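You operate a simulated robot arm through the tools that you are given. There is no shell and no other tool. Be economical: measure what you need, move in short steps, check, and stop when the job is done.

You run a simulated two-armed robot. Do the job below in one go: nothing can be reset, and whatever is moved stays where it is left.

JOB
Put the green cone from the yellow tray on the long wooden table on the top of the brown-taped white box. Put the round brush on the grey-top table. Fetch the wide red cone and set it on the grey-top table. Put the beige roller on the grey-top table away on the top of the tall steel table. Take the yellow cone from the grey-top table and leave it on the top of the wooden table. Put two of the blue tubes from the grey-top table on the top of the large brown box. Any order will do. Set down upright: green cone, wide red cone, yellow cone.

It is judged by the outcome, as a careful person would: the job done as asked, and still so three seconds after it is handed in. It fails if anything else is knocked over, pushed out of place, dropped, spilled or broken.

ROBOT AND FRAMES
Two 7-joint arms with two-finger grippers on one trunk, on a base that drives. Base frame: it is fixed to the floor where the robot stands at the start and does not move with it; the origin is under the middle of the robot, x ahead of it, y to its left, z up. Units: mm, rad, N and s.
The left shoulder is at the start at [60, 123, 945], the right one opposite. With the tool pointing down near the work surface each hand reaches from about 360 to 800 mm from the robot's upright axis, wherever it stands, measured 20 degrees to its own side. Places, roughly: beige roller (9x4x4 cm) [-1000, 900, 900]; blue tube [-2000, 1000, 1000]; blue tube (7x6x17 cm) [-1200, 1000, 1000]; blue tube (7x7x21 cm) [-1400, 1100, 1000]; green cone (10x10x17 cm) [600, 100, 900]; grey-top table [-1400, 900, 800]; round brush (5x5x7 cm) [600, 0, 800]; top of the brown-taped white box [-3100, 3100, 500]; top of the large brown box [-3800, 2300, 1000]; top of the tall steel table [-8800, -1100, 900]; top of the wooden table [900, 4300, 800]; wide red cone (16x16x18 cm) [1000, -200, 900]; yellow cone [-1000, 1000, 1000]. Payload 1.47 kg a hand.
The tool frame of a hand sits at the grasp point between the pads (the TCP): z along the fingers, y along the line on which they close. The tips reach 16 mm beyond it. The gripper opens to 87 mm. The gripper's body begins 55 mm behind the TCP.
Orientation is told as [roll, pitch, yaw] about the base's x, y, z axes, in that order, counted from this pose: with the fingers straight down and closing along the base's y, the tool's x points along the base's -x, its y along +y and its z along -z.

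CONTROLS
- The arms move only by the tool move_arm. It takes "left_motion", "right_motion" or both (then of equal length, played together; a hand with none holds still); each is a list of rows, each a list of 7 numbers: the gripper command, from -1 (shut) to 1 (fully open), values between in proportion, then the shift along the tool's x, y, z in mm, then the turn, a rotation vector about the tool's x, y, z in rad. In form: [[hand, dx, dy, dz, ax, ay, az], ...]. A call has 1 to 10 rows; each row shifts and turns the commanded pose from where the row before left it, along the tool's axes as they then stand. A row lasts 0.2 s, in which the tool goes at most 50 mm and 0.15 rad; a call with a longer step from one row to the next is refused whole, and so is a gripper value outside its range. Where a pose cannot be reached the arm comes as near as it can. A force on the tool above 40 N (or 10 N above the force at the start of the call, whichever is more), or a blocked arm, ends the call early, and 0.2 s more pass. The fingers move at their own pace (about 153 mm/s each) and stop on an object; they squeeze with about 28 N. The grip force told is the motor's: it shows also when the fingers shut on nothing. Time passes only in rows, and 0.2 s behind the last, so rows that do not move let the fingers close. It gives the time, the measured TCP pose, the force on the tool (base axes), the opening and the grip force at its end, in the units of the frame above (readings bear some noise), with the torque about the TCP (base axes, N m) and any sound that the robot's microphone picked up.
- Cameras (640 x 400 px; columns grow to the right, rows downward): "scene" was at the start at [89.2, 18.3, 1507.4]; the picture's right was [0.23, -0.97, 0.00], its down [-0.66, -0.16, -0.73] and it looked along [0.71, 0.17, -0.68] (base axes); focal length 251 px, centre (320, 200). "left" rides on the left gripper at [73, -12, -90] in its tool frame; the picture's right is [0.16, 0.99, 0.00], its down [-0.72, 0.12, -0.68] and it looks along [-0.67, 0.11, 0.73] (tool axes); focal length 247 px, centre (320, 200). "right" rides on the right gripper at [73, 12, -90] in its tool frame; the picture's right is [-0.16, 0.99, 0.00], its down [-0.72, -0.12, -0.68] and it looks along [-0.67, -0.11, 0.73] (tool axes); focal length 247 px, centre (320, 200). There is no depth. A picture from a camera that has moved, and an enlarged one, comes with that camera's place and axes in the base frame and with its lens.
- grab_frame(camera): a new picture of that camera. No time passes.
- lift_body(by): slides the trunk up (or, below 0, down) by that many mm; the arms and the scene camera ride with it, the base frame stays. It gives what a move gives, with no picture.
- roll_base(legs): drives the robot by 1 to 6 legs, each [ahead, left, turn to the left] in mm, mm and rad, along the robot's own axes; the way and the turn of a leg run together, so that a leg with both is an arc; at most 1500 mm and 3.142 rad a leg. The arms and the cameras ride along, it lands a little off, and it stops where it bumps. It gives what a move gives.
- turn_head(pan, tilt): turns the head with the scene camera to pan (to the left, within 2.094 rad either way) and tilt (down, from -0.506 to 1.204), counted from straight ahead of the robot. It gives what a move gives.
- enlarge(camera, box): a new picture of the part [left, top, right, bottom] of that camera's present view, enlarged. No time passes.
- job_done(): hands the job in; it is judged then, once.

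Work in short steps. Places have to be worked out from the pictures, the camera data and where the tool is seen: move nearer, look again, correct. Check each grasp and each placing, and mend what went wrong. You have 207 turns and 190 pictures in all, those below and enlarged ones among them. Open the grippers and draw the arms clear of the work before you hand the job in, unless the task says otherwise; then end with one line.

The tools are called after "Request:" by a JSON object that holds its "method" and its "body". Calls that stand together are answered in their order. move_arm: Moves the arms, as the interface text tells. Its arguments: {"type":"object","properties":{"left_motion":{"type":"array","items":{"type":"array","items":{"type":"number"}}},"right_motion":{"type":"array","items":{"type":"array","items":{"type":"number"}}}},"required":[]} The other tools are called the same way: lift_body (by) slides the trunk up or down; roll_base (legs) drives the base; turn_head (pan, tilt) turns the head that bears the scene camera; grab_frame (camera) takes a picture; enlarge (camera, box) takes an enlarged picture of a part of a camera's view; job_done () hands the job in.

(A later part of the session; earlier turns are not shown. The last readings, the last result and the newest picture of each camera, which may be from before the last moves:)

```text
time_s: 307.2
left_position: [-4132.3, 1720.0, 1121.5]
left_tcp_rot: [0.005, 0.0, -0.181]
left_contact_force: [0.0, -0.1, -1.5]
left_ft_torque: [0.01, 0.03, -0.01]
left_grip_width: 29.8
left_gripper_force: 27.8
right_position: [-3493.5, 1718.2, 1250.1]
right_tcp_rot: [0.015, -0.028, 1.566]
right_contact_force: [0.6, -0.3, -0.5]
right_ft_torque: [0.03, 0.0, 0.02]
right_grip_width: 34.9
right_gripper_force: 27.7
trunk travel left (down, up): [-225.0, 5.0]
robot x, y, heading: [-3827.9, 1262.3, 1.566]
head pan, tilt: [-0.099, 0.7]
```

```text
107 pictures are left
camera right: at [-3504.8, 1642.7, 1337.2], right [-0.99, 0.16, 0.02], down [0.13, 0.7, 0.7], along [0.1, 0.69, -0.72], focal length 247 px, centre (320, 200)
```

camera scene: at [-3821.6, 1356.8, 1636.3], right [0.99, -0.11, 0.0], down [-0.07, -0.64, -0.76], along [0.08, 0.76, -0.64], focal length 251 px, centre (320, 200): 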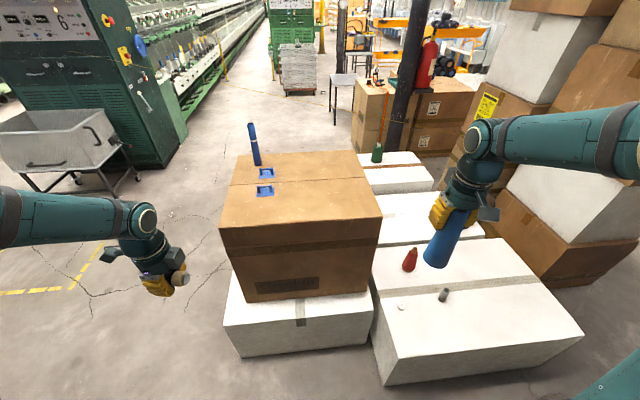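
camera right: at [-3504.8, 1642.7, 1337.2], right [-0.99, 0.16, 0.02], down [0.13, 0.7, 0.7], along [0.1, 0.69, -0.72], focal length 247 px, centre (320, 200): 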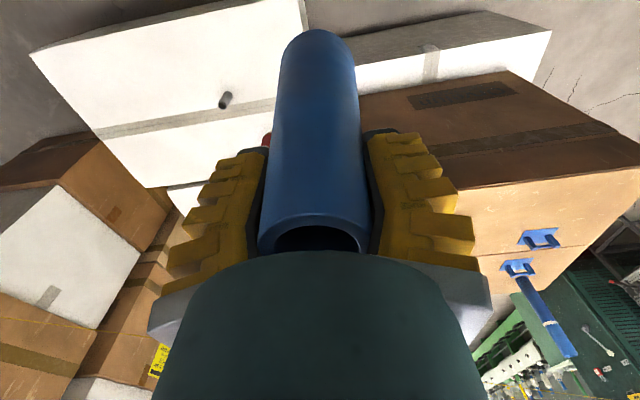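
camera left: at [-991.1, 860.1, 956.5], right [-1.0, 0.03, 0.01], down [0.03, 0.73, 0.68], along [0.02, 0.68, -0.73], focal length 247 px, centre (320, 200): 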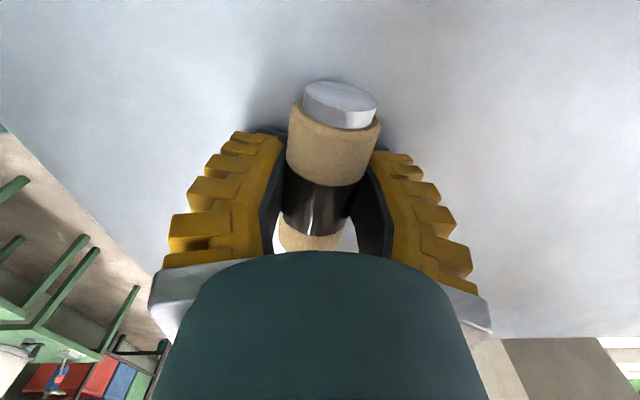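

The first tube is still standing on the box. I'll drive up 250 mm and bring tube 2 over about [-3680,2140].

Request:
{"method": "roll_base", "body": {"legs": [[250, 0, 0]]}}

Request:
{"method": "move_arm", "body": {"right_motion": [[-1, -28, 31, 0, 0, 0, 0], [-1, -28, 31, 0, 0, 0, 0], [-1, -28, 31, 0, 0, 0, 0], [-1, -28, 31, 10, 0, 0, 0], [-1, -28, 31, 20, 0, 0, 0], [-1, -28, 31, 20, 0, 0, 0], [-1, 0, 0, 30, 0, 0, 0], [-1, 0, 0, 25, 0, 0, 0], [-1, 0, 0, 0, 0, 0, 0]]}}

Request:
{"method": "grab_frame", "body": {"camera": "scene"}}

Request:
{"method": "grab_frame", "body": {"camera": "right"}}

```text
time_s: 309.0
left_position: [-4130.6, 1971.6, 1121.3]
left_tcp_rot: [0.005, 0.0, -0.182]
left_contact_force: [-0.1, -0.1, -1.0]
left_ft_torque: [-0.03, 0.02, -0.01]
left_grip_width: 30.1
left_gripper_force: 27.5
right_position: [-3492.1, 1969.4, 1248.6]
right_tcp_rot: [0.015, -0.028, 1.567]
right_contact_force: [0.7, 0.5, -0.7]
right_ft_torque: [-0.04, 0.0, -0.01]
right_grip_width: 34.7
right_gripper_force: 27.9
trunk travel left (down, up): [-225.0, 5.0]
robot x, y, heading: [-3829.6, 1515.2, 1.563]
head pan, tilt: [-0.099, 0.7]
```

```text
time_s: 311.0
left_position: [-4129.1, 1969.5, 1120.9]
left_tcp_rot: [0.005, 0.002, -0.182]
left_contact_force: [-0.3, -1.7, -1.8]
left_ft_torque: [0.01, 0.0, -0.02]
left_grip_width: 29.9
left_gripper_force: 28.2
right_position: [-3678.9, 2139.2, 1152.4]
right_tcp_rot: [0.017, -0.029, 1.565]
right_contact_force: [0.7, 0.0, -0.1]
right_ft_torque: [0.01, -0.01, -0.01]
right_grip_width: 35.2
right_gripper_force: 28.0
trunk travel left (down, up): [-225.0, 5.0]
robot x, y, heading: [-3828.1, 1510.7, 1.565]
head pan, tilt: [-0.099, 0.7]
```

```text
106 pictures are left
camera scene: at [-3819.6, 1606.5, 1636.3], right [0.99, -0.11, 0.0], down [-0.07, -0.64, -0.77], along [0.08, 0.76, -0.64], focal length 251 px, centre (320, 200)
```

scene: 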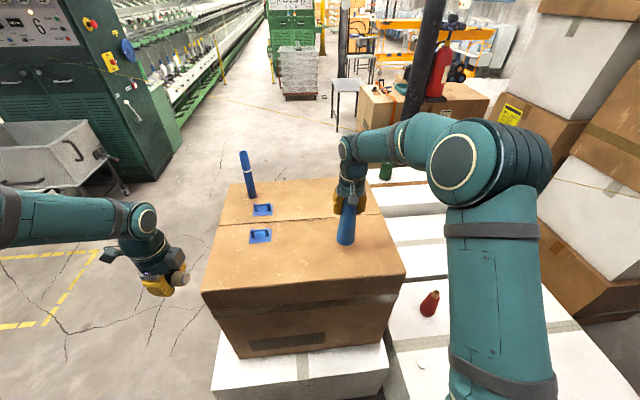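

```text
105 pictures are left
camera right: at [-3690.3, 2064.5, 1240.4], right [-0.99, 0.16, 0.02], down [0.13, 0.7, 0.7], along [0.1, 0.69, -0.71], focal length 247 px, centre (320, 200)
```

right: 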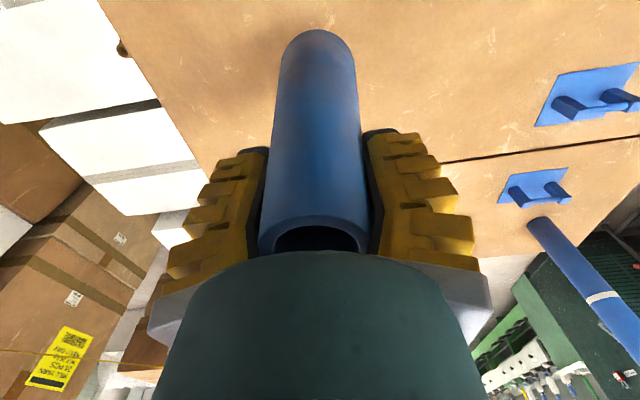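

Good clear spot. I'll lower to contact.

Request:
{"method": "move_arm", "body": {"right_motion": [[-1, 0, 0, 15, 0, 0, 0], [-1, 0, 0, 12, 0, 0, 0], [-1, 0, 0, 7, 0, 0, 0], [-1, 0, 0, 4, 0, 0, 0], [-1, 0, 0, 4, 0, 0, 0], [-1, 0, 0, 0, 0, 0, 0]]}}

Request:
{"method": "enlarge", "body": {"camera": "scene", "box": [280, 170, 420, 280]}}

```text
time_s: 312.4
left_position: [-4128.7, 1969.5, 1121.3]
left_tcp_rot: [0.006, 0.0, -0.183]
left_contact_force: [0.3, 0.4, -0.6]
left_ft_torque: [-0.03, 0.02, 0.0]
left_grip_width: 29.8
left_gripper_force: 28.1
right_position: [-3677.5, 2140.5, 1110.6]
right_tcp_rot: [0.017, -0.028, 1.565]
right_contact_force: [0.5, 0.0, 0.1]
right_ft_torque: [0.01, -0.02, 0.0]
right_grip_width: 34.7
right_gripper_force: 27.5
trunk travel left (down, up): [-225.0, 5.0]
robot x, y, heading: [-3828.0, 1516.7, 1.565]
head pan, tilt: [-0.099, 0.7]
```

```text
3.64 times, centred on (350, 225) of scene
camera zoom: at [-3819.9, 1607.1, 1636.3], right [0.99, -0.11, 0.0], down [-0.07, -0.64, -0.76], along [0.08, 0.76, -0.64], focal length 911 px, centre (211, 109)
```

zoom: 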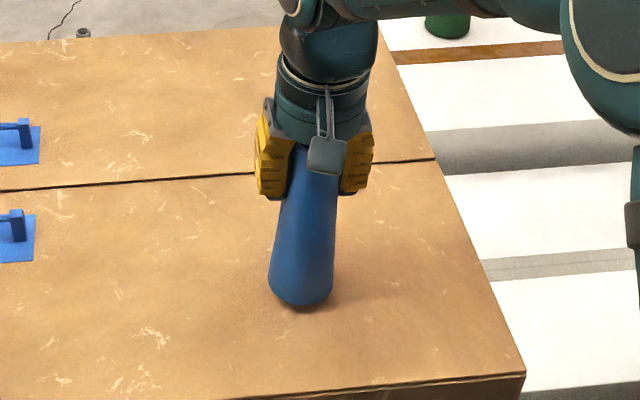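

Request:
{"method": "move_arm", "body": {"right_motion": [[-1, 0, 0, 4, 0, 0, 0], [-1, 0, 0, 3, 0, 0, 0], [-1, 0, 0, 3, 0, 0, 0], [-1, 0, 0, 0, 0, 0, 0]]}}

```text
time_s: 313.4
left_position: [-4129.9, 1971.4, 1121.3]
left_tcp_rot: [0.005, 0.0, -0.182]
left_contact_force: [-0.1, 0.1, -1.4]
left_ft_torque: [0.0, 0.02, 0.03]
left_grip_width: 29.6
left_gripper_force: 27.9
right_position: [-3678.9, 2140.2, 1101.1]
right_tcp_rot: [0.017, -0.029, 1.565]
right_contact_force: [0.0, 0.4, -0.6]
right_ft_torque: [-0.01, -0.01, 0.02]
right_grip_width: 34.7
right_gripper_force: 28.2
trunk travel left (down, up): [-225.0, 5.0]
robot x, y, heading: [-3829.6, 1519.1, 1.565]
head pan, tilt: [-0.099, 0.7]
```

No contact yet, so I'll take a few more small steps.

Request:
{"method": "move_arm", "body": {"right_motion": [[-1, 0, 0, 3, 0, 0, 0], [-1, 0, 0, 3, 0, 0, 0], [-1, 0, 0, 3, 0, 0, 0], [-1, 0, 0, 3, 0, 0, 0], [-1, 0, 0, 0, 0, 0, 0]]}}

```text
time_s: 314.6
left_position: [-4130.4, 1968.6, 1121.9]
left_tcp_rot: [0.008, 0.001, -0.18]
left_contact_force: [0.6, -0.4, -1.9]
left_ft_torque: [0.0, -0.01, 0.01]
left_grip_width: 29.8
left_gripper_force: 27.9
right_position: [-3682.1, 2141.4, 1093.6]
right_tcp_rot: [0.017, -0.035, 1.565]
right_contact_force: [-3.1, 3.6, 38.5]
right_ft_torque: [-0.18, -0.31, -0.01]
right_grip_width: 41.3
right_gripper_force: 27.6
trunk travel left (down, up): [-225.0, 5.0]
robot x, y, heading: [-3829.4, 1515.0, 1.565]
head pan, tilt: [-0.099, 0.7]
```

Contact. I'll ease up, release and rise.

Request:
{"method": "move_arm", "body": {"right_motion": [[-1, 0, 0, -3, 0, 0, 0], [0, 0, 0, 0, 0, 0, 0], [0.5, 0, 0, 0, 0, 0, 0], [0.5, 0, 0, -20, 0, 0, 0], [0.5, 0, 0, -40, 0, 0, 0], [0.5, 0, 0, -45, 0, 0, 0], [0.5, 0, 0, -45, 0, 0, 0]]}}

Request:
{"method": "enlarge", "body": {"camera": "scene", "box": [190, 120, 430, 310]}}

```text
time_s: 316.2
left_position: [-4130.6, 1970.6, 1122.1]
left_tcp_rot: [0.005, 0.002, -0.181]
left_contact_force: [-0.8, -0.1, -0.9]
left_ft_torque: [-0.01, -0.02, 0.0]
left_grip_width: 30.2
left_gripper_force: 27.7
right_position: [-3678.0, 2136.0, 1243.0]
right_tcp_rot: [0.015, -0.029, 1.566]
right_contact_force: [-0.1, 0.3, 0.1]
right_ft_torque: [0.01, -0.01, 0.02]
right_grip_width: 69.2
right_gripper_force: 3.4
trunk travel left (down, up): [-225.0, 5.0]
robot x, y, heading: [-3828.2, 1513.5, 1.564]
head pan, tilt: [-0.099, 0.7]
```

```text
2.11 times, centred on (310, 215) of scene
camera zoom: at [-3820.1, 1606.1, 1636.3], right [0.99, -0.11, 0.0], down [-0.07, -0.64, -0.77], along [0.08, 0.76, -0.64], focal length 528 px, centre (341, 168)
```

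zoom: 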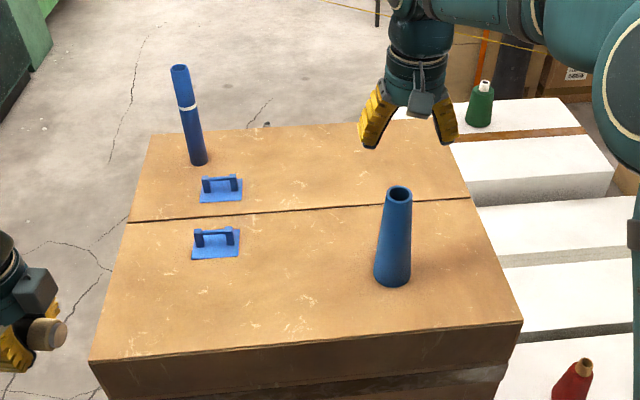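

Both tubes stand on the large brown box, and the green cone is still upright. I'll retract, back off, face west, and look for the tall steel table.

Request:
{"method": "move_arm", "body": {"right_motion": [[0.5, 40, 0, 0, 0, 0, 0], [0.5, 40, 0, 0, 0, 0, 0], [0.5, 40, -10, 0, 0, 0, 0], [0, 40, -20, 0, 0, 0, 0], [-1, 20, -20, 0, 0, 0, 0]]}}

Request:
{"method": "roll_base", "body": {"legs": [[-500, 0, 0], [0, 0, 1.9]]}}

Request:
{"method": "turn_head", "body": {"pan": 0.0, "tilt": 0.2}}

Request:
{"method": "grab_frame", "body": {"camera": "scene"}}

```text
time_s: 317.4
left_position: [-4129.3, 1970.1, 1121.1]
left_tcp_rot: [0.004, 0.001, -0.182]
left_contact_force: [0.3, 0.1, -1.0]
left_ft_torque: [0.02, 0.01, 0.0]
left_grip_width: 29.6
left_gripper_force: 27.9
right_position: [-3627.4, 1957.1, 1234.9]
right_tcp_rot: [0.016, -0.027, 1.565]
right_contact_force: [-0.2, -0.9, -0.4]
right_ft_torque: [-0.02, 0.0, 0.02]
right_grip_width: 0.2
right_gripper_force: 27.6
trunk travel left (down, up): [-225.0, 5.0]
robot x, y, heading: [-3831.5, 1511.0, 1.562]
head pan, tilt: [-0.099, 0.7]
```

```text
time_s: 324.9
left_position: [-4169.3, 584.0, 1120.2]
left_tcp_rot: [0.006, 0.0, 1.711]
left_contact_force: [-0.5, 0.7, -1.9]
left_ft_torque: [-0.02, -0.02, 0.0]
left_grip_width: 29.7
left_gripper_force: 28.0
right_position: [-4315.9, 1064.5, 1235.0]
right_tcp_rot: [0.015, -0.029, -2.823]
right_contact_force: [-0.3, 0.2, 0.8]
right_ft_torque: [-0.02, 0.02, 0.0]
right_grip_width: 0.1
right_gripper_force: 27.8
trunk travel left (down, up): [-225.0, 5.0]
robot x, y, heading: [-3832.5, 1017.4, -2.826]
head pan, tilt: [-0.099, 0.7]
```

```text
time_s: 325.8
left_position: [-4169.6, 585.3, 1120.5]
left_tcp_rot: [0.006, -0.001, 1.712]
left_contact_force: [-0.1, 0.2, -1.1]
left_ft_torque: [0.03, -0.03, 0.01]
left_grip_width: 29.8
left_gripper_force: 28.1
right_position: [-4315.8, 1063.7, 1235.8]
right_tcp_rot: [0.014, -0.03, -2.824]
right_contact_force: [-0.6, 0.3, -0.1]
right_ft_torque: [-0.04, -0.01, -0.02]
right_grip_width: 0.1
right_gripper_force: 28.2
trunk travel left (down, up): [-225.0, 5.0]
robot x, y, heading: [-3833.0, 1017.3, -2.828]
head pan, tilt: [0.0, 0.201]
```

```text
102 pictures are left
camera scene: at [-3931.2, 983.3, 1681.6], right [-0.31, 0.95, 0.0], down [0.19, 0.06, -0.98], along [-0.93, -0.3, -0.2], focal length 251 px, centre (320, 200)
```

scene: 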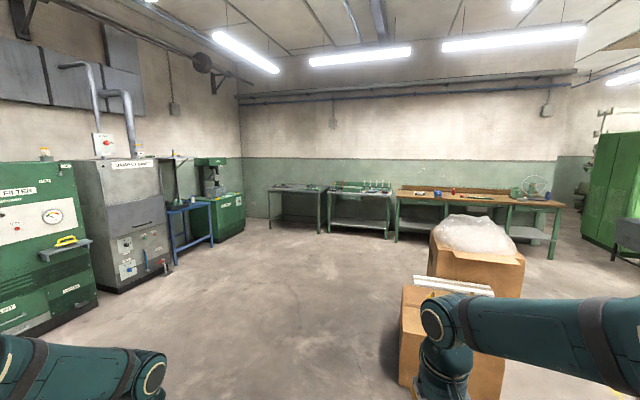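

The tall steel table is the dark one straight ahead, with its front at about x≈-8590 and y -1650 to -530. I'll drive toward it.

Request:
{"method": "roll_base", "body": {"legs": [[0, 0, 0.133], [1450, 0, 0], [1450, 0, 0], [1300, 0, 0], [0, 0, -0.446]]}}

Request:
{"method": "turn_head", "body": {"pan": 0.0, "tilt": 0.5}}

Request:
{"method": "grab_frame", "body": {"camera": "scene"}}

```text
time_s: 347.9
left_position: [-8073.1, -1127.4, 1121.3]
left_tcp_rot: [0.006, 0.002, 1.408]
left_contact_force: [0.1, -0.1, -2.1]
left_ft_torque: [0.01, 0.03, 0.01]
left_grip_width: 31.5
left_gripper_force: 28.2
right_position: [-8069.0, -626.1, 1235.1]
right_tcp_rot: [0.015, -0.028, -3.127]
right_contact_force: [-0.4, -0.7, -0.4]
right_ft_torque: [0.03, -0.01, 0.0]
right_grip_width: 0.0
right_gripper_force: 27.7
trunk travel left (down, up): [-225.0, 5.0]
robot x, y, heading: [-7619.5, -812.6, -3.133]
head pan, tilt: [0.0, 0.201]
```

```text
time_s: 348.7
left_position: [-8072.8, -1127.9, 1120.6]
left_tcp_rot: [0.006, -0.001, 1.408]
left_contact_force: [-0.9, -0.9, -1.4]
left_ft_torque: [0.0, 0.0, -0.04]
left_grip_width: 31.4
left_gripper_force: 27.8
right_position: [-8069.6, -626.4, 1235.1]
right_tcp_rot: [0.016, -0.028, -3.128]
right_contact_force: [0.0, -0.3, -0.6]
right_ft_torque: [0.01, 0.0, 0.02]
right_grip_width: 0.2
right_gripper_force: 27.6
trunk travel left (down, up): [-225.0, 5.0]
robot x, y, heading: [-7619.9, -815.9, -3.134]
head pan, tilt: [0.0, 0.499]
```

```text
101 pictures are left
camera scene: at [-7724.0, -818.5, 1654.1], right [-0.01, 1.0, 0.0], down [0.48, 0.01, -0.88], along [-0.88, -0.01, -0.48], focal length 251 px, centre (320, 200)
```

scene: 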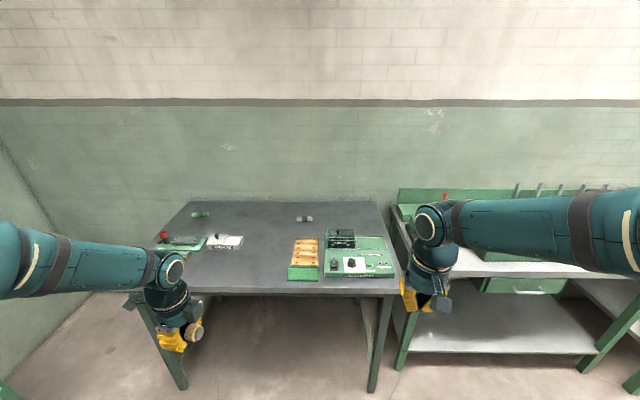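

I'll aim for the clear front-middle area near [-8500,-1150]. I'll drive closer and then look.

Request:
{"method": "roll_base", "body": {"legs": [[370, 150, 0]]}}

Request:
{"method": "turn_head", "body": {"pan": 0.2, "tilt": 0.8}}

Request:
{"method": "grab_frame", "body": {"camera": "scene"}}

Request:
{"method": "grab_frame", "body": {"camera": "left"}}

```text
time_s: 351.2
left_position: [-8443.9, -1282.2, 1122.2]
left_tcp_rot: [0.003, -0.001, 1.408]
left_contact_force: [-0.1, 0.1, -1.6]
left_ft_torque: [0.0, -0.01, -0.01]
left_grip_width: 31.4
left_gripper_force: 28.1
right_position: [-8440.3, -780.9, 1234.2]
right_tcp_rot: [0.016, -0.027, -3.131]
right_contact_force: [0.1, -0.1, 0.6]
right_ft_torque: [0.01, -0.02, -0.03]
right_grip_width: 0.0
right_gripper_force: 27.6
trunk travel left (down, up): [-225.0, 5.0]
robot x, y, heading: [-7989.3, -972.1, -3.127]
head pan, tilt: [0.0, 0.499]
```

```text
time_s: 352.0
left_position: [-8442.5, -1281.4, 1121.9]
left_tcp_rot: [0.007, -0.001, 1.407]
left_contact_force: [0.5, -0.3, -1.2]
left_ft_torque: [-0.01, -0.01, -0.01]
left_grip_width: 31.1
left_gripper_force: 28.4
right_position: [-8438.0, -779.1, 1235.7]
right_tcp_rot: [0.015, -0.026, -3.129]
right_contact_force: [-0.2, -0.2, 0.0]
right_ft_torque: [0.01, -0.01, -0.01]
right_grip_width: 0.0
right_gripper_force: 27.9
trunk travel left (down, up): [-225.0, 5.0]
robot x, y, heading: [-7994.2, -973.8, -3.131]
head pan, tilt: [0.201, 0.799]
```

```text
100 pictures are left
camera scene: at [-8082.0, -989.6, 1628.1], right [-0.21, 0.98, 0.0], down [0.7, 0.15, -0.7], along [-0.68, -0.15, -0.72], focal length 251 px, centre (320, 200)
```

scene: 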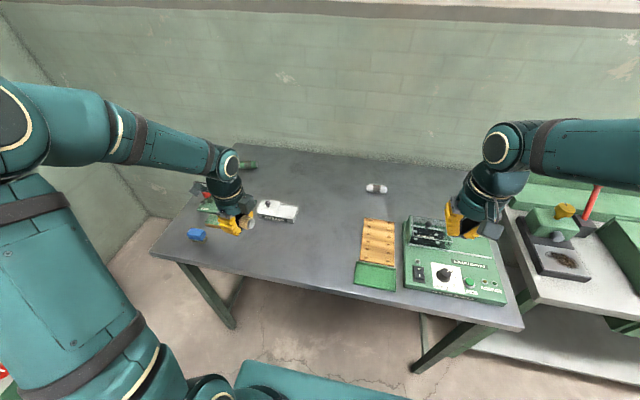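

```text
99 pictures are left
camera left: at [-8443.5, -1355.3, 1211.5], right [-1.0, 0.01, 0.0], down [0.01, 0.73, 0.68], along [0.0, 0.68, -0.73], focal length 247 px, centre (320, 200)
```

left: 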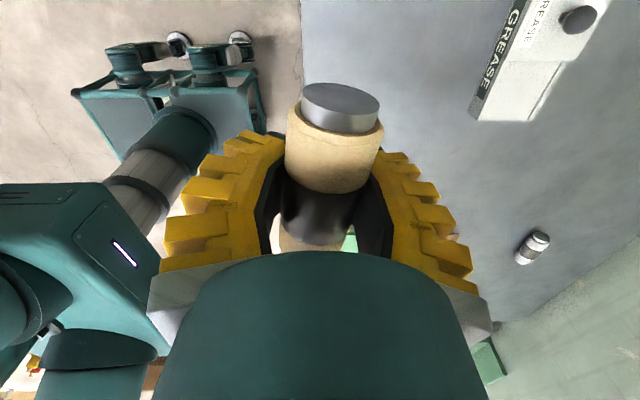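

The front-middle spot at [-8510,-1150] is clear, so I'll move the roller over it and down.

Request:
{"method": "move_arm", "body": {"left_motion": [[-1, -30, 22, 20, 0, 0, 0], [-1, -30, 22, 20, 0, 0, 0], [-1, -30, 22, 20, 0, 0, 0], [-1, -30, 22, 20, 0, 0, 0], [-1, 0, 0, 40, 0, 0, 0], [-1, 0, 0, 20, 0, 0, 0], [-1, 0, 0, 0, 0, 0, 0]]}}

Request:
{"method": "enlarge", "body": {"camera": "scene", "box": [220, 160, 440, 310]}}

Request:
{"method": "grab_frame", "body": {"camera": "left"}}

```text
time_s: 353.6
left_position: [-8511.1, -1149.6, 980.7]
left_tcp_rot: [0.004, -0.001, 1.408]
left_contact_force: [-0.4, -0.4, -1.5]
left_ft_torque: [0.03, 0.0, 0.02]
left_grip_width: 31.2
left_gripper_force: 28.3
right_position: [-8439.7, -780.1, 1235.5]
right_tcp_rot: [0.017, -0.027, -3.131]
right_contact_force: [0.4, 0.2, 0.0]
right_ft_torque: [0.01, -0.01, -0.02]
right_grip_width: 0.0
right_gripper_force: 28.3
trunk travel left (down, up): [-225.0, 5.0]
robot x, y, heading: [-7995.6, -968.9, -3.13]
head pan, tilt: [0.201, 0.799]
```

```text
2.67 times, centred on (330, 235) of scene
camera zoom: at [-8082.1, -990.0, 1628.1], right [-0.21, 0.98, 0.0], down [0.7, 0.15, -0.7], along [-0.68, -0.15, -0.72], focal length 668 px, centre (293, 107)
```

zoom: 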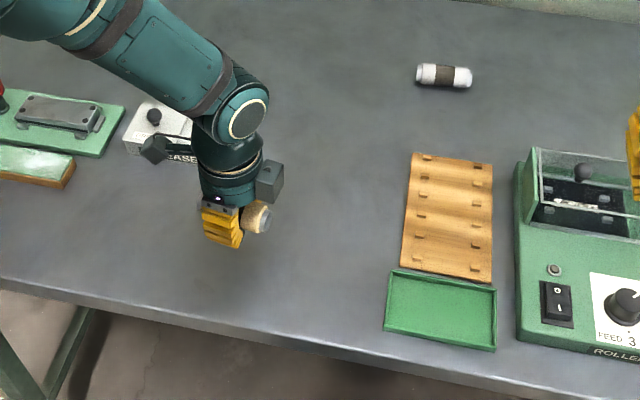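

```text
97 pictures are left
camera left: at [-8510.8, -1222.7, 1070.7], right [-1.0, 0.01, 0.01], down [0.01, 0.73, 0.68], along [0.0, 0.68, -0.73], focal length 247 px, centre (320, 200)
```

left: 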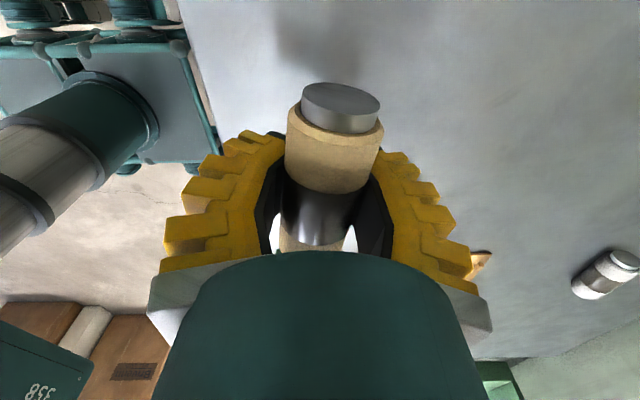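

Request:
{"method": "move_arm", "body": {"left_motion": [[-1, 0, 0, 15, 0, 0, 0], [-1, 0, 0, 12, 0, 0, 0], [-1, 0, 0, 8, 0, 0, 0], [-1, 0, 0, 6, 0, 0, 0], [-1, 0, 0, 4, 0, 0, 0], [-1, 0, 0, 4, 0, 0, 0], [-1, 0, 0, 0, 0, 0, 0]]}}

Request:
{"method": "grab_frame", "body": {"camera": "left"}}

```text
time_s: 355.2
left_position: [-8511.8, -1148.6, 931.7]
left_tcp_rot: [0.005, 0.001, 1.408]
left_contact_force: [0.6, 0.0, -1.5]
left_ft_torque: [0.01, 0.0, 0.03]
left_grip_width: 30.9
left_gripper_force: 27.8
right_position: [-8439.9, -780.8, 1234.9]
right_tcp_rot: [0.016, -0.028, -3.129]
right_contact_force: [0.1, -0.1, -0.2]
right_ft_torque: [0.01, 0.0, 0.01]
right_grip_width: 0.0
right_gripper_force: 27.6
trunk travel left (down, up): [-225.0, 5.0]
robot x, y, heading: [-7994.1, -971.0, -3.127]
head pan, tilt: [0.201, 0.799]
```

```text
96 pictures are left
camera left: at [-8511.6, -1222.4, 1022.5], right [-1.0, 0.01, 0.0], down [0.01, 0.73, 0.68], along [0.0, 0.68, -0.73], focal length 247 px, centre (320, 200)
```

left: 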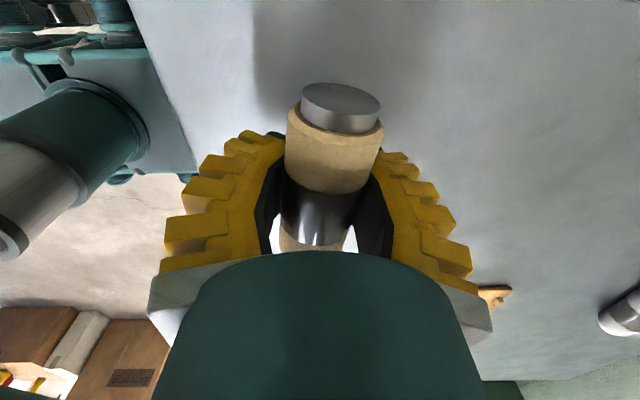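

Request:
{"method": "move_arm", "body": {"left_motion": [[-1, 0, 0, 4, 0, 0, 0], [-1, 0, 0, 4, 0, 0, 0], [-1, 0, 0, 4, 0, 0, 0], [-1, 0, 0, 4, 0, 0, 0], [-1, 0, 0, 0, 0, 0, 0]]}}

Request:
{"method": "grab_frame", "body": {"camera": "left"}}

```text
time_s: 356.4
left_position: [-8511.9, -1148.2, 916.7]
left_tcp_rot: [0.005, 0.002, 1.404]
left_contact_force: [-0.2, 0.0, -2.0]
left_ft_torque: [-0.01, -0.02, -0.01]
left_grip_width: 31.0
left_gripper_force: 27.5
right_position: [-8439.2, -779.9, 1235.2]
right_tcp_rot: [0.016, -0.028, -3.129]
right_contact_force: [1.3, 0.8, -0.3]
right_ft_torque: [-0.03, 0.02, -0.02]
right_grip_width: 0.0
right_gripper_force: 27.9
trunk travel left (down, up): [-225.0, 5.0]
robot x, y, heading: [-7993.9, -972.4, -3.132]
head pan, tilt: [0.201, 0.799]
```

```text
95 pictures are left
camera left: at [-8511.9, -1222.4, 1006.7], right [-1.0, 0.01, 0.0], down [0.01, 0.73, 0.68], along [0.0, 0.68, -0.73], focal length 247 px, centre (320, 200)
```

left: 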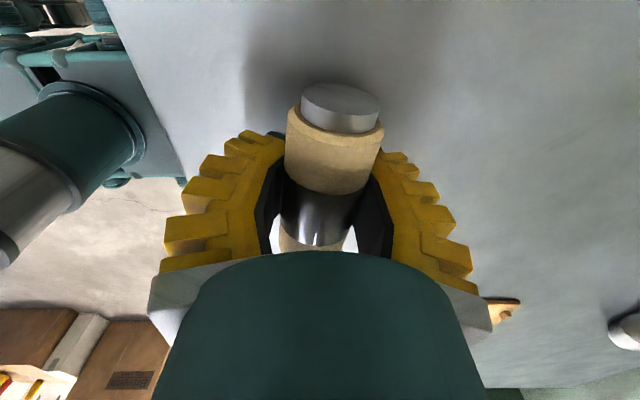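

Request:
{"method": "move_arm", "body": {"left_motion": [[-1, 0, 0, 4, 0, 0, 0], [-1, 0, 0, 4, 0, 0, 0], [-1, 0, 0, 4, 0, 0, 0], [-1, 0, 0, 3, 0, 0, 0], [-1, 0, 0, 3, 0, 0, 0], [-1, 0, 0, 0, 0, 0, 0]]}}

Request:
{"method": "grab_frame", "body": {"camera": "left"}}

```text
time_s: 357.8
left_position: [-8512.9, -1147.8, 898.4]
left_tcp_rot: [0.006, 0.003, 1.407]
left_contact_force: [0.1, 0.0, -1.8]
left_ft_torque: [-0.02, -0.01, 0.03]
left_grip_width: 31.2
left_gripper_force: 28.1
right_position: [-8440.1, -779.8, 1235.7]
right_tcp_rot: [0.016, -0.028, -3.13]
right_contact_force: [0.2, -0.6, -0.5]
right_ft_torque: [0.02, 0.0, 0.02]
right_grip_width: 0.0
right_gripper_force: 28.4
trunk travel left (down, up): [-225.0, 5.0]
robot x, y, heading: [-7993.7, -973.8, -3.136]
head pan, tilt: [0.201, 0.799]
```

```text
94 pictures are left
camera left: at [-8512.2, -1222.5, 988.6], right [-1.0, 0.01, 0.0], down [0.01, 0.73, 0.68], along [0.0, 0.68, -0.73], focal length 247 px, centre (320, 200)
```

left: 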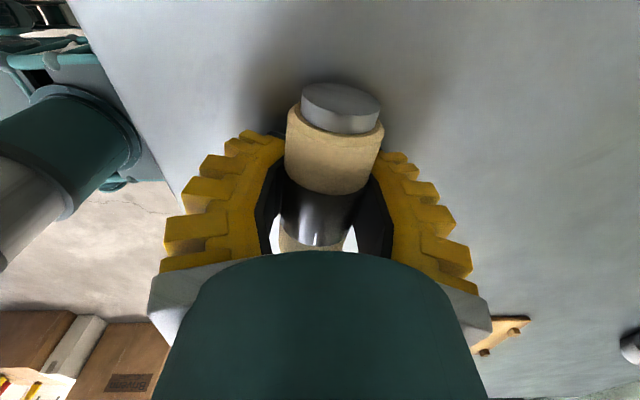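

Request:
{"method": "move_arm", "body": {"left_motion": [[-1, 0, 0, 4, 0, 0, 0], [-1, 0, 0, 4, 0, 0, 0], [-1, 0, 0, 3, 0, 0, 0], [-1, 0, 0, 3, 0, 0, 0], [-1, 0, 0, 3, 0, 0, 0], [-1, 0, 0, 3, 0, 0, 0], [-1, 0, 0, 0, 0, 0, 0]]}}

```text
time_s: 358.6
left_position: [-8513.4, -1148.2, 894.5]
left_tcp_rot: [0.014, 0.004, 1.405]
left_contact_force: [10.6, -1.4, 27.3]
left_ft_torque: [0.0, -0.29, -0.12]
left_grip_width: 31.8
left_gripper_force: 28.2
right_position: [-8436.3, -780.5, 1236.5]
right_tcp_rot: [0.015, -0.03, -3.129]
right_contact_force: [-0.5, -0.4, 0.0]
right_ft_torque: [0.01, -0.02, 0.02]
right_grip_width: 0.0
right_gripper_force: 28.1
trunk travel left (down, up): [-225.0, 5.0]
robot x, y, heading: [-7989.9, -970.5, -3.132]
head pan, tilt: [0.201, 0.799]
stopped in row 3 (left hand): the force on the tool passed its limit at 45 N (the readings are from after the stop); the commanded pose is now the measured one
```

Contact. I'll ease up 2 mm, open and rise.

Request:
{"method": "move_arm", "body": {"left_motion": [[-1, 0, 0, -2, 0, 0, 0], [-0.1, 0, 0, 0, 0, 0, 0], [0.2, 0, 0, 0, 0, 0, 0], [0.2, 0, 0, -15, 0, 0, 0], [0.2, 0, 0, -35, 0, 0, 0], [0.2, 0, 0, -45, 0, 0, 0], [0.2, 0, 0, -45, 0, 0, 0], [0.2, 0, 0, -45, 0, 0, 0]]}}

Request:
{"method": "grab_frame", "body": {"camera": "left"}}

```text
time_s: 360.4
left_position: [-8513.6, -1148.4, 1080.1]
left_tcp_rot: [0.011, 0.001, 1.406]
left_contact_force: [-1.4, 0.0, 0.6]
left_ft_torque: [-0.04, 0.01, -0.04]
left_grip_width: 57.6
left_gripper_force: 3.4
right_position: [-8438.3, -779.8, 1235.1]
right_tcp_rot: [0.016, -0.03, -3.129]
right_contact_force: [-0.4, 0.1, 0.2]
right_ft_torque: [-0.02, -0.02, 0.0]
right_grip_width: 0.1
right_gripper_force: 27.6
trunk travel left (down, up): [-225.0, 5.0]
robot x, y, heading: [-7987.0, -972.0, -3.132]
head pan, tilt: [0.201, 0.799]
```

```text
93 pictures are left
camera left: at [-8511.8, -1222.8, 1169.5], right [-1.0, 0.01, 0.01], down [0.01, 0.73, 0.68], along [0.0, 0.68, -0.73], focal length 247 px, centre (320, 200)
```

left: 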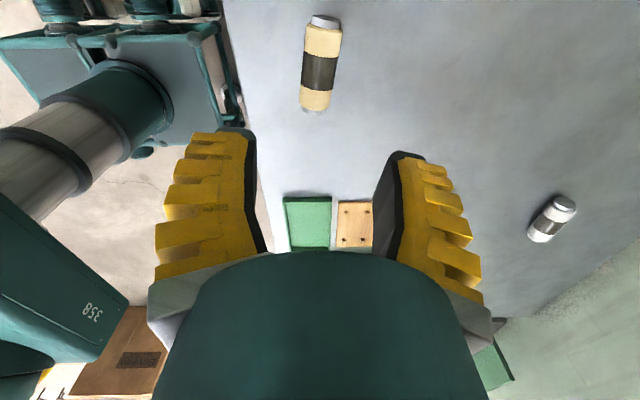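

The roller is on the steel table. I'll rotate the left hand back and retract, then turn and drive back east for the wide red cone.

Request:
{"method": "move_arm", "body": {"left_motion": [[0.2, 0, 0, -30, 0, 0, -0.145], [0.2, 0, 0, -30, 0, 0, -0.145], [0.2, 0, 0, -30, 0, 0, -0.145], [0.2, 0, 0, -20, 0, 0, -0.145], [0.2, 0, 0, 0, 0, 0, -0.145], [0.2, 0, 0, 0, 0, 0, -0.145], [0.2, 0, 0, 0, 0, 0, -0.145], [0.2, 0, 0, 0, 0, 0, -0.145], [0.2, 0, 0, 0, 0, 0, -0.145], [0.2, 0, 0, 0, 0, 0, -0.145]]}}

Request:
{"method": "move_arm", "body": {"left_motion": [[0.2, 0, 0, 0, 0, 0, -0.145], [0.2, 0, 0, 0, 0, 0, -0.145], [0.2, 35, 0, 0, 0, 0, 0], [0.2, 35, 0, 0, 0, 0, 0], [0.2, 0, 35, 0, 0, 0, 0], [0.2, 0, 35, 0, 0, 0, 0]]}}

Request:
{"method": "roll_base", "body": {"legs": [[-500, 0, 0], [0, 0, 3.14], [1450, 0, 0.13], [1450, 0, 0], [1450, 0, 0]]}}

```text
time_s: 362.6
left_position: [-8510.3, -1147.8, 1187.5]
left_tcp_rot: [0.002, -0.011, 2.86]
left_contact_force: [0.1, 0.2, -0.1]
left_ft_torque: [-0.02, 0.0, -0.01]
left_grip_width: 57.2
left_gripper_force: 3.6
right_position: [-8439.5, -780.1, 1236.5]
right_tcp_rot: [0.017, -0.028, -3.127]
right_contact_force: [-0.3, 0.3, -0.2]
right_ft_torque: [0.01, 0.04, 0.0]
right_grip_width: 0.0
right_gripper_force: 27.5
trunk travel left (down, up): [-225.0, 5.0]
robot x, y, heading: [-7990.2, -970.1, -3.133]
head pan, tilt: [0.201, 0.799]
```

```text
time_s: 364.0
left_position: [-8439.4, -1220.1, 1185.4]
left_tcp_rot: [0.001, -0.013, -3.137]
left_contact_force: [-0.5, -0.7, 0.8]
left_ft_torque: [0.02, 0.01, -0.02]
left_grip_width: 57.6
left_gripper_force: 3.5
right_position: [-8438.9, -780.5, 1236.0]
right_tcp_rot: [0.013, -0.029, -3.13]
right_contact_force: [0.4, 0.2, 1.1]
right_ft_torque: [0.01, 0.02, 0.03]
right_grip_width: 0.0
right_gripper_force: 27.7
trunk travel left (down, up): [-225.0, 5.0]
robot x, y, heading: [-7993.3, -976.5, -3.13]
head pan, tilt: [0.201, 0.799]
```

```text
time_s: 394.8
left_position: [-2773.3, -18.6, 1186.1]
left_tcp_rot: [0.0, -0.011, 0.17]
left_contact_force: [0.4, 0.3, -0.4]
left_ft_torque: [-0.01, 0.02, -0.03]
left_grip_width: 57.6
left_gripper_force: 3.7
right_position: [-2701.9, -451.6, 1235.4]
right_tcp_rot: [0.015, -0.027, 0.174]
right_contact_force: [0.0, -0.4, -0.2]
right_ft_torque: [0.03, 0.01, -0.01]
right_grip_width: 0.0
right_gripper_force: 27.4
trunk travel left (down, up): [-225.0, 5.0]
robot x, y, heading: [-3176.4, -333.3, 0.176]
head pan, tilt: [0.201, 0.799]
```

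I'm at [-3176,-333]. I'll head toward the south end of the long table, which looks like the best approach to the red cone behind the light box.

Request:
{"method": "roll_base", "body": {"legs": [[0, 0, -0.176], [1400, -280, 0], [1300, -280, 0]]}}

Request:
{"method": "turn_head", "body": {"pan": 0.1, "tilt": 0.4}}

Request:
{"method": "grab_frame", "body": {"camera": "scene"}}

```text
time_s: 408.9
left_position: [-9.6, -642.8, 1186.3]
left_tcp_rot: [0.0, -0.013, -0.003]
left_contact_force: [0.4, 0.9, -1.0]
left_ft_torque: [0.0, 0.0, 0.01]
left_grip_width: 57.3
left_gripper_force: 3.6
right_position: [-13.1, -1082.3, 1235.9]
right_tcp_rot: [0.014, -0.027, 0.005]
right_contact_force: [0.0, 0.3, 0.3]
right_ft_torque: [0.02, -0.02, 0.01]
right_grip_width: 0.0
right_gripper_force: 28.2
trunk travel left (down, up): [-225.0, 5.0]
robot x, y, heading: [-458.3, -888.9, 0.006]
head pan, tilt: [0.201, 0.799]
```

```text
time_s: 409.8
left_position: [-9.7, -644.0, 1187.2]
left_tcp_rot: [0.0, -0.012, -0.005]
left_contact_force: [0.4, -0.2, 0.6]
left_ft_torque: [0.01, 0.02, -0.02]
left_grip_width: 57.6
left_gripper_force: 3.6
right_position: [-14.2, -1082.3, 1235.3]
right_tcp_rot: [0.019, -0.026, 0.004]
right_contact_force: [0.0, -0.3, -1.5]
right_ft_torque: [0.02, -0.03, 0.03]
right_grip_width: 0.0
right_gripper_force: 28.0
trunk travel left (down, up): [-225.0, 5.0]
robot x, y, heading: [-458.0, -885.0, -0.001]
head pan, tilt: [0.099, 0.4]
```

```text
92 pictures are left
camera scene: at [-359.1, -878.9, 1663.1], right [0.1, -0.99, 0.0], down [-0.39, -0.04, -0.92], along [0.92, 0.09, -0.39], focal length 251 px, centre (320, 200)
```

scene: 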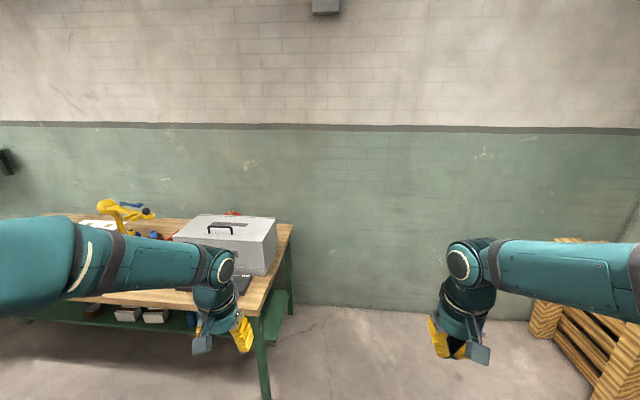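

The wall is at x≈1280, the table's end at y≈-522, and the red cone near [1030,-157]. I'll turn north at x≈300 and strafe east along the table end.

Request:
{"method": "roll_base", "body": {"legs": [[760, 0, 0], [0, 0, 1.571], [0, -330, 0]]}}

Request:
{"method": "turn_head", "body": {"pan": -0.2, "tilt": 0.6}}

Request:
{"method": "grab_frame", "body": {"camera": "scene"}}

```text
time_s: 420.8
left_position: [384.6, -439.8, 1185.8]
left_tcp_rot: [0.0, -0.011, 1.561]
left_contact_force: [0.7, 0.3, -0.1]
left_ft_torque: [0.0, 0.01, 0.01]
left_grip_width: 57.3
left_gripper_force: 3.4
right_position: [823.5, -448.7, 1236.3]
right_tcp_rot: [0.016, -0.026, 1.568]
right_contact_force: [0.9, 0.5, 0.5]
right_ft_torque: [0.03, 0.0, 0.02]
right_grip_width: 0.0
right_gripper_force: 28.0
trunk travel left (down, up): [-225.0, 5.0]
robot x, y, heading: [622.2, -887.6, 1.568]
head pan, tilt: [0.099, 0.4]
```

```text
time_s: 421.6
left_position: [383.9, -440.2, 1186.7]
left_tcp_rot: [0.0, -0.011, 1.559]
left_contact_force: [-0.5, -0.1, 0.2]
left_ft_torque: [0.0, 0.0, 0.0]
left_grip_width: 57.4
left_gripper_force: 3.7
right_position: [823.1, -448.6, 1234.7]
right_tcp_rot: [0.016, -0.027, 1.568]
right_contact_force: [0.8, 0.3, -1.1]
right_ft_torque: [-0.01, -0.02, 0.03]
right_grip_width: 0.0
right_gripper_force: 27.5
trunk travel left (down, up): [-225.0, 5.0]
robot x, y, heading: [624.1, -891.7, 1.564]
head pan, tilt: [-0.201, 0.6]
```

```text
91 pictures are left
camera scene: at [641.4, -796.8, 1645.0], right [0.98, -0.2, 0.0], down [-0.12, -0.55, -0.83], along [0.17, 0.81, -0.56], focal length 251 px, centre (320, 200)
```

scene: 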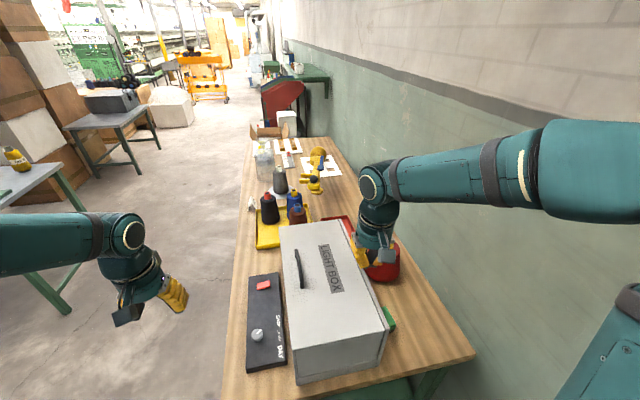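

The red cone is visible behind the light box. I'll check the right camera.

Request:
{"method": "grab_frame", "body": {"camera": "right"}}

Request:
{"method": "enlarge", "body": {"camera": "scene", "box": [330, 200, 450, 340]}}

```text
90 pictures are left
camera right: at [811.7, -522.8, 1323.0], right [-0.99, 0.16, 0.02], down [0.13, 0.7, 0.7], along [0.1, 0.69, -0.72], focal length 247 px, centre (320, 200)
```

right: 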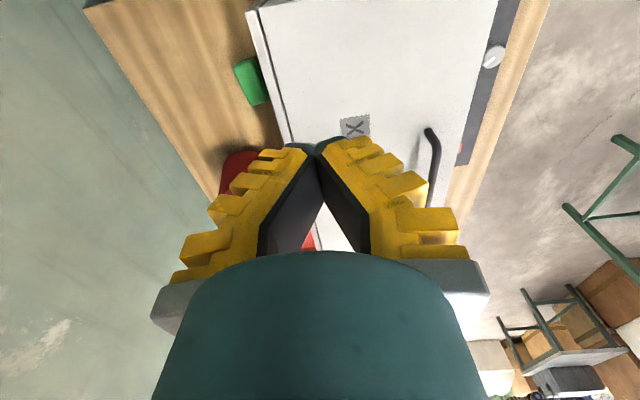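

```text
2.86 times, centred on (390, 270) of scene
camera zoom: at [641.4, -796.8, 1645.0], right [0.98, -0.2, 0.0], down [-0.12, -0.55, -0.83], along [0.17, 0.81, -0.56], focal length 716 px, centre (120, 0)
```

zoom: 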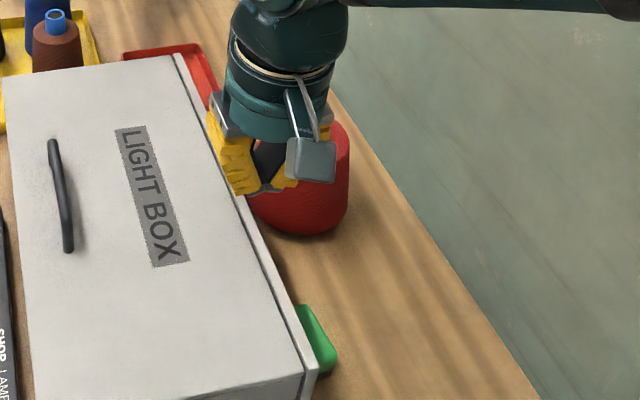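

The cone is a wide body, so only its tip fits the gripper. I'll move closer with the hand open and extended forward, then look from above.

Request:
{"method": "move_arm", "body": {"right_motion": [[0, -45, 0, 0, 0, 0, 0], [0.5, -45, 0, 0, 0, 0, 0], [1, -40, 0, 0, 0, 0, 0], [1, 0, 0, 0, 0, 0, 0]]}}

Request:
{"method": "roll_base", "body": {"legs": [[25, -100, 0]]}}

Request:
{"method": "grab_frame", "body": {"camera": "right"}}

Request:
{"method": "grab_frame", "body": {"camera": "scene"}}

```text
time_s: 422.6
left_position: [384.6, -440.8, 1186.6]
left_tcp_rot: [-0.002, -0.011, 1.56]
left_contact_force: [-0.2, -0.9, 0.5]
left_ft_torque: [0.01, 0.02, 0.03]
left_grip_width: 57.4
left_gripper_force: 3.8
right_position: [824.8, -318.3, 1239.2]
right_tcp_rot: [0.016, -0.03, 1.568]
right_contact_force: [0.0, 0.3, 0.2]
right_ft_torque: [0.03, -0.02, -0.02]
right_grip_width: 87.1
right_gripper_force: 0.1
trunk travel left (down, up): [-225.0, 5.0]
robot x, y, heading: [625.2, -893.1, 1.568]
head pan, tilt: [-0.201, 0.6]
```

```text
time_s: 424.1
left_position: [483.5, -416.6, 1187.3]
left_tcp_rot: [0.0, -0.011, 1.561]
left_contact_force: [-1.2, 0.1, 1.0]
left_ft_torque: [-0.03, -0.02, 0.0]
left_grip_width: 57.6
left_gripper_force: 3.0
right_position: [925.1, -293.0, 1238.5]
right_tcp_rot: [0.017, -0.029, 1.567]
right_contact_force: [-0.5, -1.2, -0.2]
right_ft_torque: [-0.03, 0.01, 0.01]
right_grip_width: 87.0
right_gripper_force: 0.0
trunk travel left (down, up): [-225.0, 5.0]
robot x, y, heading: [722.1, -867.2, 1.565]
head pan, tilt: [-0.201, 0.6]
```

```text
88 pictures are left
camera right: at [912.7, -368.8, 1326.4], right [-0.99, 0.16, 0.02], down [0.13, 0.7, 0.7], along [0.1, 0.69, -0.72], focal length 247 px, centre (320, 200)
```

right: 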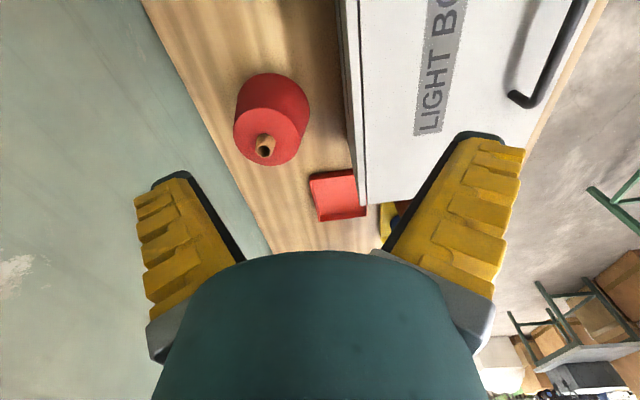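

```text
87 pictures are left
camera scene: at [741.1, -772.2, 1644.9], right [0.98, -0.2, 0.0], down [-0.12, -0.55, -0.83], along [0.17, 0.81, -0.56], focal length 251 px, centre (320, 200)
```

scene: 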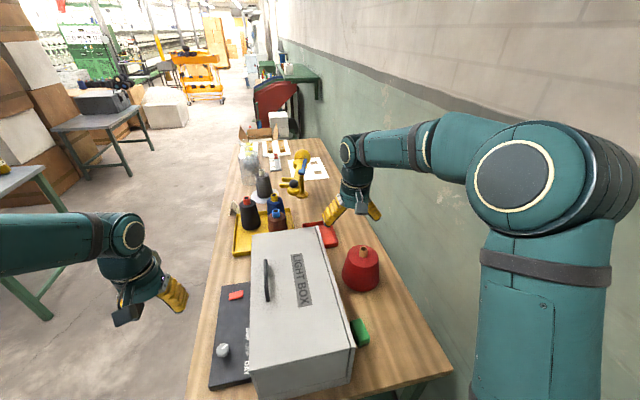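

The tip is at about [1024,-176,980]. I'll move the hand above it.

Request:
{"method": "move_arm", "body": {"right_motion": [[1, -29, -25, 20, 0, 0, 0], [1, -29, -25, 25, 0, 0, 0], [1, -29, -25, 25, 0, 0, 0], [1, -30, -24, 25, 0, 0, 0], [1, 0, 0, 45, 0, 0, 0], [1, 0, 0, 20, 0, 0, 0], [1, 0, 0, 0, 0, 0, 0]]}}

Request:
{"method": "grab_frame", "body": {"camera": "right"}}

Request:
{"method": "enlarge", "body": {"camera": "scene", "box": [310, 190, 430, 310]}}

```text
time_s: 425.7
left_position: [482.8, -416.0, 1186.3]
left_tcp_rot: [0.001, -0.012, 1.561]
left_contact_force: [0.1, -0.5, 0.9]
left_ft_torque: [0.01, 0.02, 0.0]
left_grip_width: 57.4
left_gripper_force: 3.6
right_position: [1022.2, -173.4, 1081.9]
right_tcp_rot: [0.017, -0.028, 1.569]
right_contact_force: [-0.1, -0.6, -0.4]
right_ft_torque: [0.03, 0.0, 0.01]
right_grip_width: 86.9
right_gripper_force: 0.0
trunk travel left (down, up): [-225.0, 5.0]
robot x, y, heading: [722.4, -871.2, 1.565]
head pan, tilt: [-0.201, 0.6]
```

```text
86 pictures are left
camera right: at [1010.2, -248.1, 1169.0], right [-0.99, 0.16, 0.02], down [0.13, 0.7, 0.7], along [0.1, 0.69, -0.71], focal length 247 px, centre (320, 200)
```

right: 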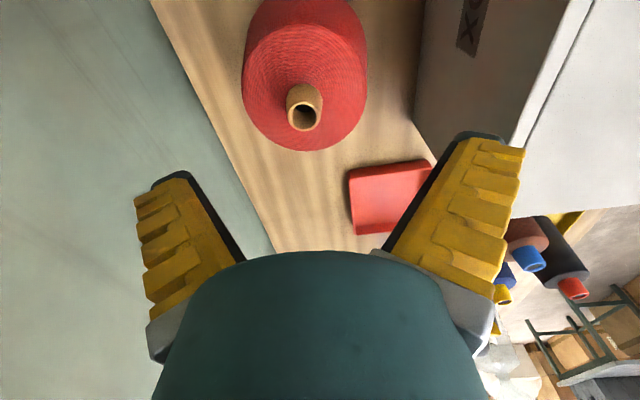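

```text
3.33 times, centred on (370, 250) of scene
camera zoom: at [740.5, -772.7, 1645.0], right [0.98, -0.2, 0.0], down [-0.12, -0.55, -0.83], along [0.17, 0.81, -0.56], focal length 836 px, centre (153, 33)
```

zoom: 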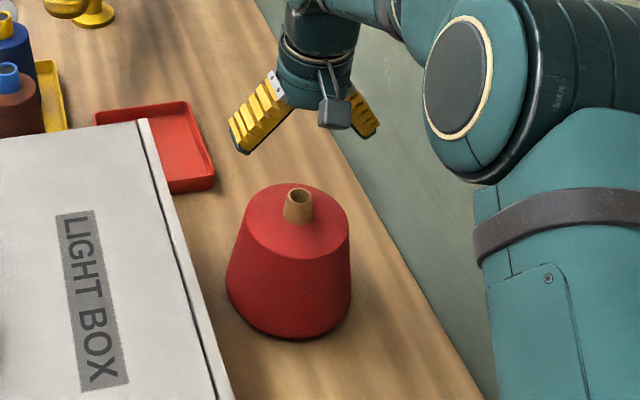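

Combining the views, the tip is at about [1040,-145,960], roughly 31 mm tall and tapering from 34 to 25 mm. I'll align and descend to 1000 to refine.

Request:
{"method": "move_arm", "body": {"right_motion": [[1, -14, -9, 25, 0, 0, 0], [1, -13, -8, 25, 0, 0, 0], [1, 0, 0, 25, 0, 0, 0], [1, 0, 0, 0, 0, 0, 0]]}}

Request:
{"method": "grab_frame", "body": {"camera": "right"}}

```text
time_s: 426.7
left_position: [482.7, -415.7, 1185.8]
left_tcp_rot: [0.002, -0.011, 1.561]
left_contact_force: [-0.5, 0.6, 0.8]
left_ft_torque: [0.0, 0.03, 0.01]
left_grip_width: 57.3
left_gripper_force: 3.6
right_position: [1037.0, -143.7, 1007.1]
right_tcp_rot: [0.016, -0.028, 1.569]
right_contact_force: [0.8, -0.3, 0.3]
right_ft_torque: [-0.01, 0.01, -0.01]
right_grip_width: 87.1
right_gripper_force: 0.1
trunk travel left (down, up): [-225.0, 5.0]
robot x, y, heading: [723.0, -868.0, 1.564]
head pan, tilt: [-0.201, 0.6]
```

```text
84 pictures are left
camera right: at [1025.4, -218.7, 1094.3], right [-0.99, 0.16, 0.02], down [0.13, 0.7, 0.7], along [0.1, 0.69, -0.71], focal length 247 px, centre (320, 200)
```

right: 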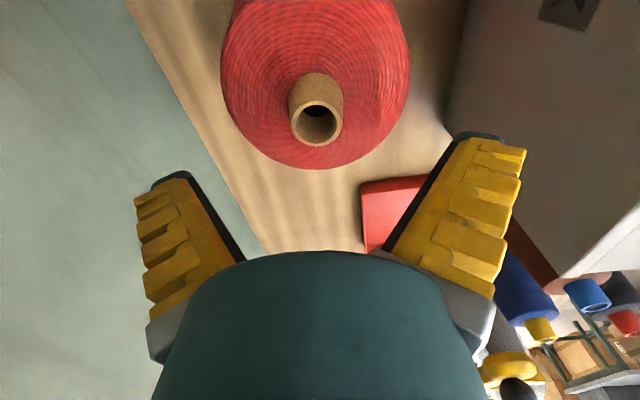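

Request:
{"method": "move_arm", "body": {"right_motion": [[1, 6, 0, 16, 0, 0, 0], [1, 0, 0, 16, 0, 0, 0], [1, 0, 0, 0, 0, 0, 0]]}}

Request:
{"method": "grab_frame", "body": {"camera": "right"}}

```text
time_s: 427.5
left_position: [483.3, -415.8, 1187.5]
left_tcp_rot: [-0.001, -0.012, 1.56]
left_contact_force: [-0.4, -0.2, -1.0]
left_ft_torque: [0.02, 0.01, 0.01]
left_grip_width: 57.2
left_gripper_force: 3.8
right_position: [1036.1, -148.8, 972.8]
right_tcp_rot: [0.016, -0.032, 1.568]
right_contact_force: [-0.1, 0.8, 0.0]
right_ft_torque: [0.0, 0.0, -0.02]
right_grip_width: 86.8
right_gripper_force: 0.1
trunk travel left (down, up): [-225.0, 5.0]
robot x, y, heading: [722.0, -866.9, 1.569]
head pan, tilt: [-0.201, 0.6]
```

```text
83 pictures are left
camera right: at [1025.0, -223.5, 1061.5], right [-0.99, 0.16, 0.02], down [0.13, 0.7, 0.7], along [0.1, 0.69, -0.71], focal length 247 px, centre (320, 200)
```

right: 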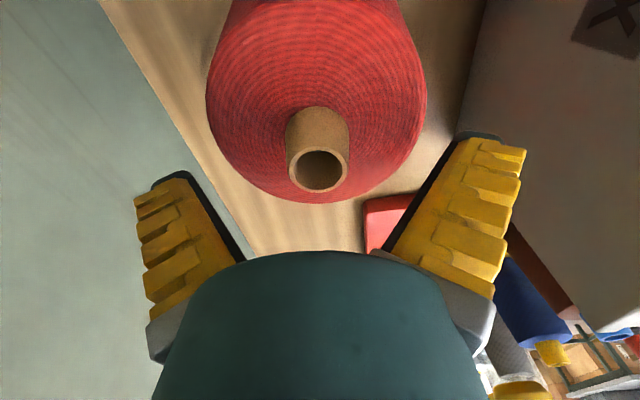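

The tip is centred with its top at about 962. I'll lower to 950, grip, then try a very slow lift.

Request:
{"method": "move_arm", "body": {"right_motion": [[1, 0, 0, 12, 0, 0, 0], [1, 0, 0, 10, 0, 0, 0], [-1, 0, 0, 0, 0, 0, 0], [-1, 0, 0, 0, 0, 0, 0], [-1, 0, 0, 0, 0, 0, 0]]}}

Request:
{"method": "grab_frame", "body": {"camera": "right"}}

```text
time_s: 428.7
left_position: [482.2, -419.0, 1188.0]
left_tcp_rot: [-0.002, -0.015, 1.56]
left_contact_force: [-0.4, -0.6, 0.3]
left_ft_torque: [0.02, 0.02, 0.03]
left_grip_width: 57.3
left_gripper_force: 4.0
right_position: [1035.0, -148.8, 958.7]
right_tcp_rot: [0.013, -0.037, 1.568]
right_contact_force: [1.5, 1.3, 36.1]
right_ft_torque: [-0.18, -0.32, 0.03]
right_grip_width: 22.2
right_gripper_force: 27.7
trunk travel left (down, up): [-225.0, 5.0]
robot x, y, heading: [728.1, -869.5, 1.567]
head pan, tilt: [-0.201, 0.6]
```

```text
82 pictures are left
camera right: at [1022.8, -224.1, 1044.9], right [-0.99, 0.16, 0.02], down [0.13, 0.7, 0.71], along [0.1, 0.7, -0.71], focal length 247 px, centre (320, 200)
```

right: 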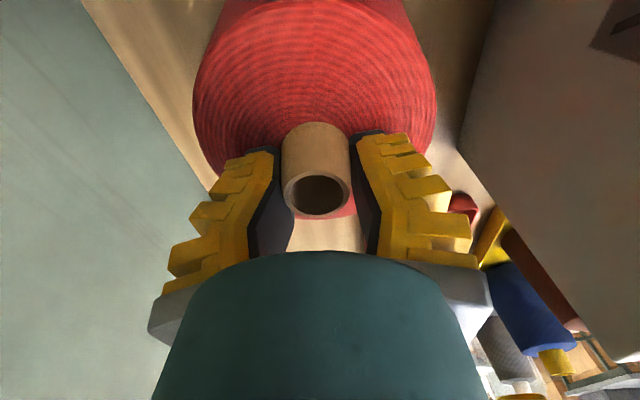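

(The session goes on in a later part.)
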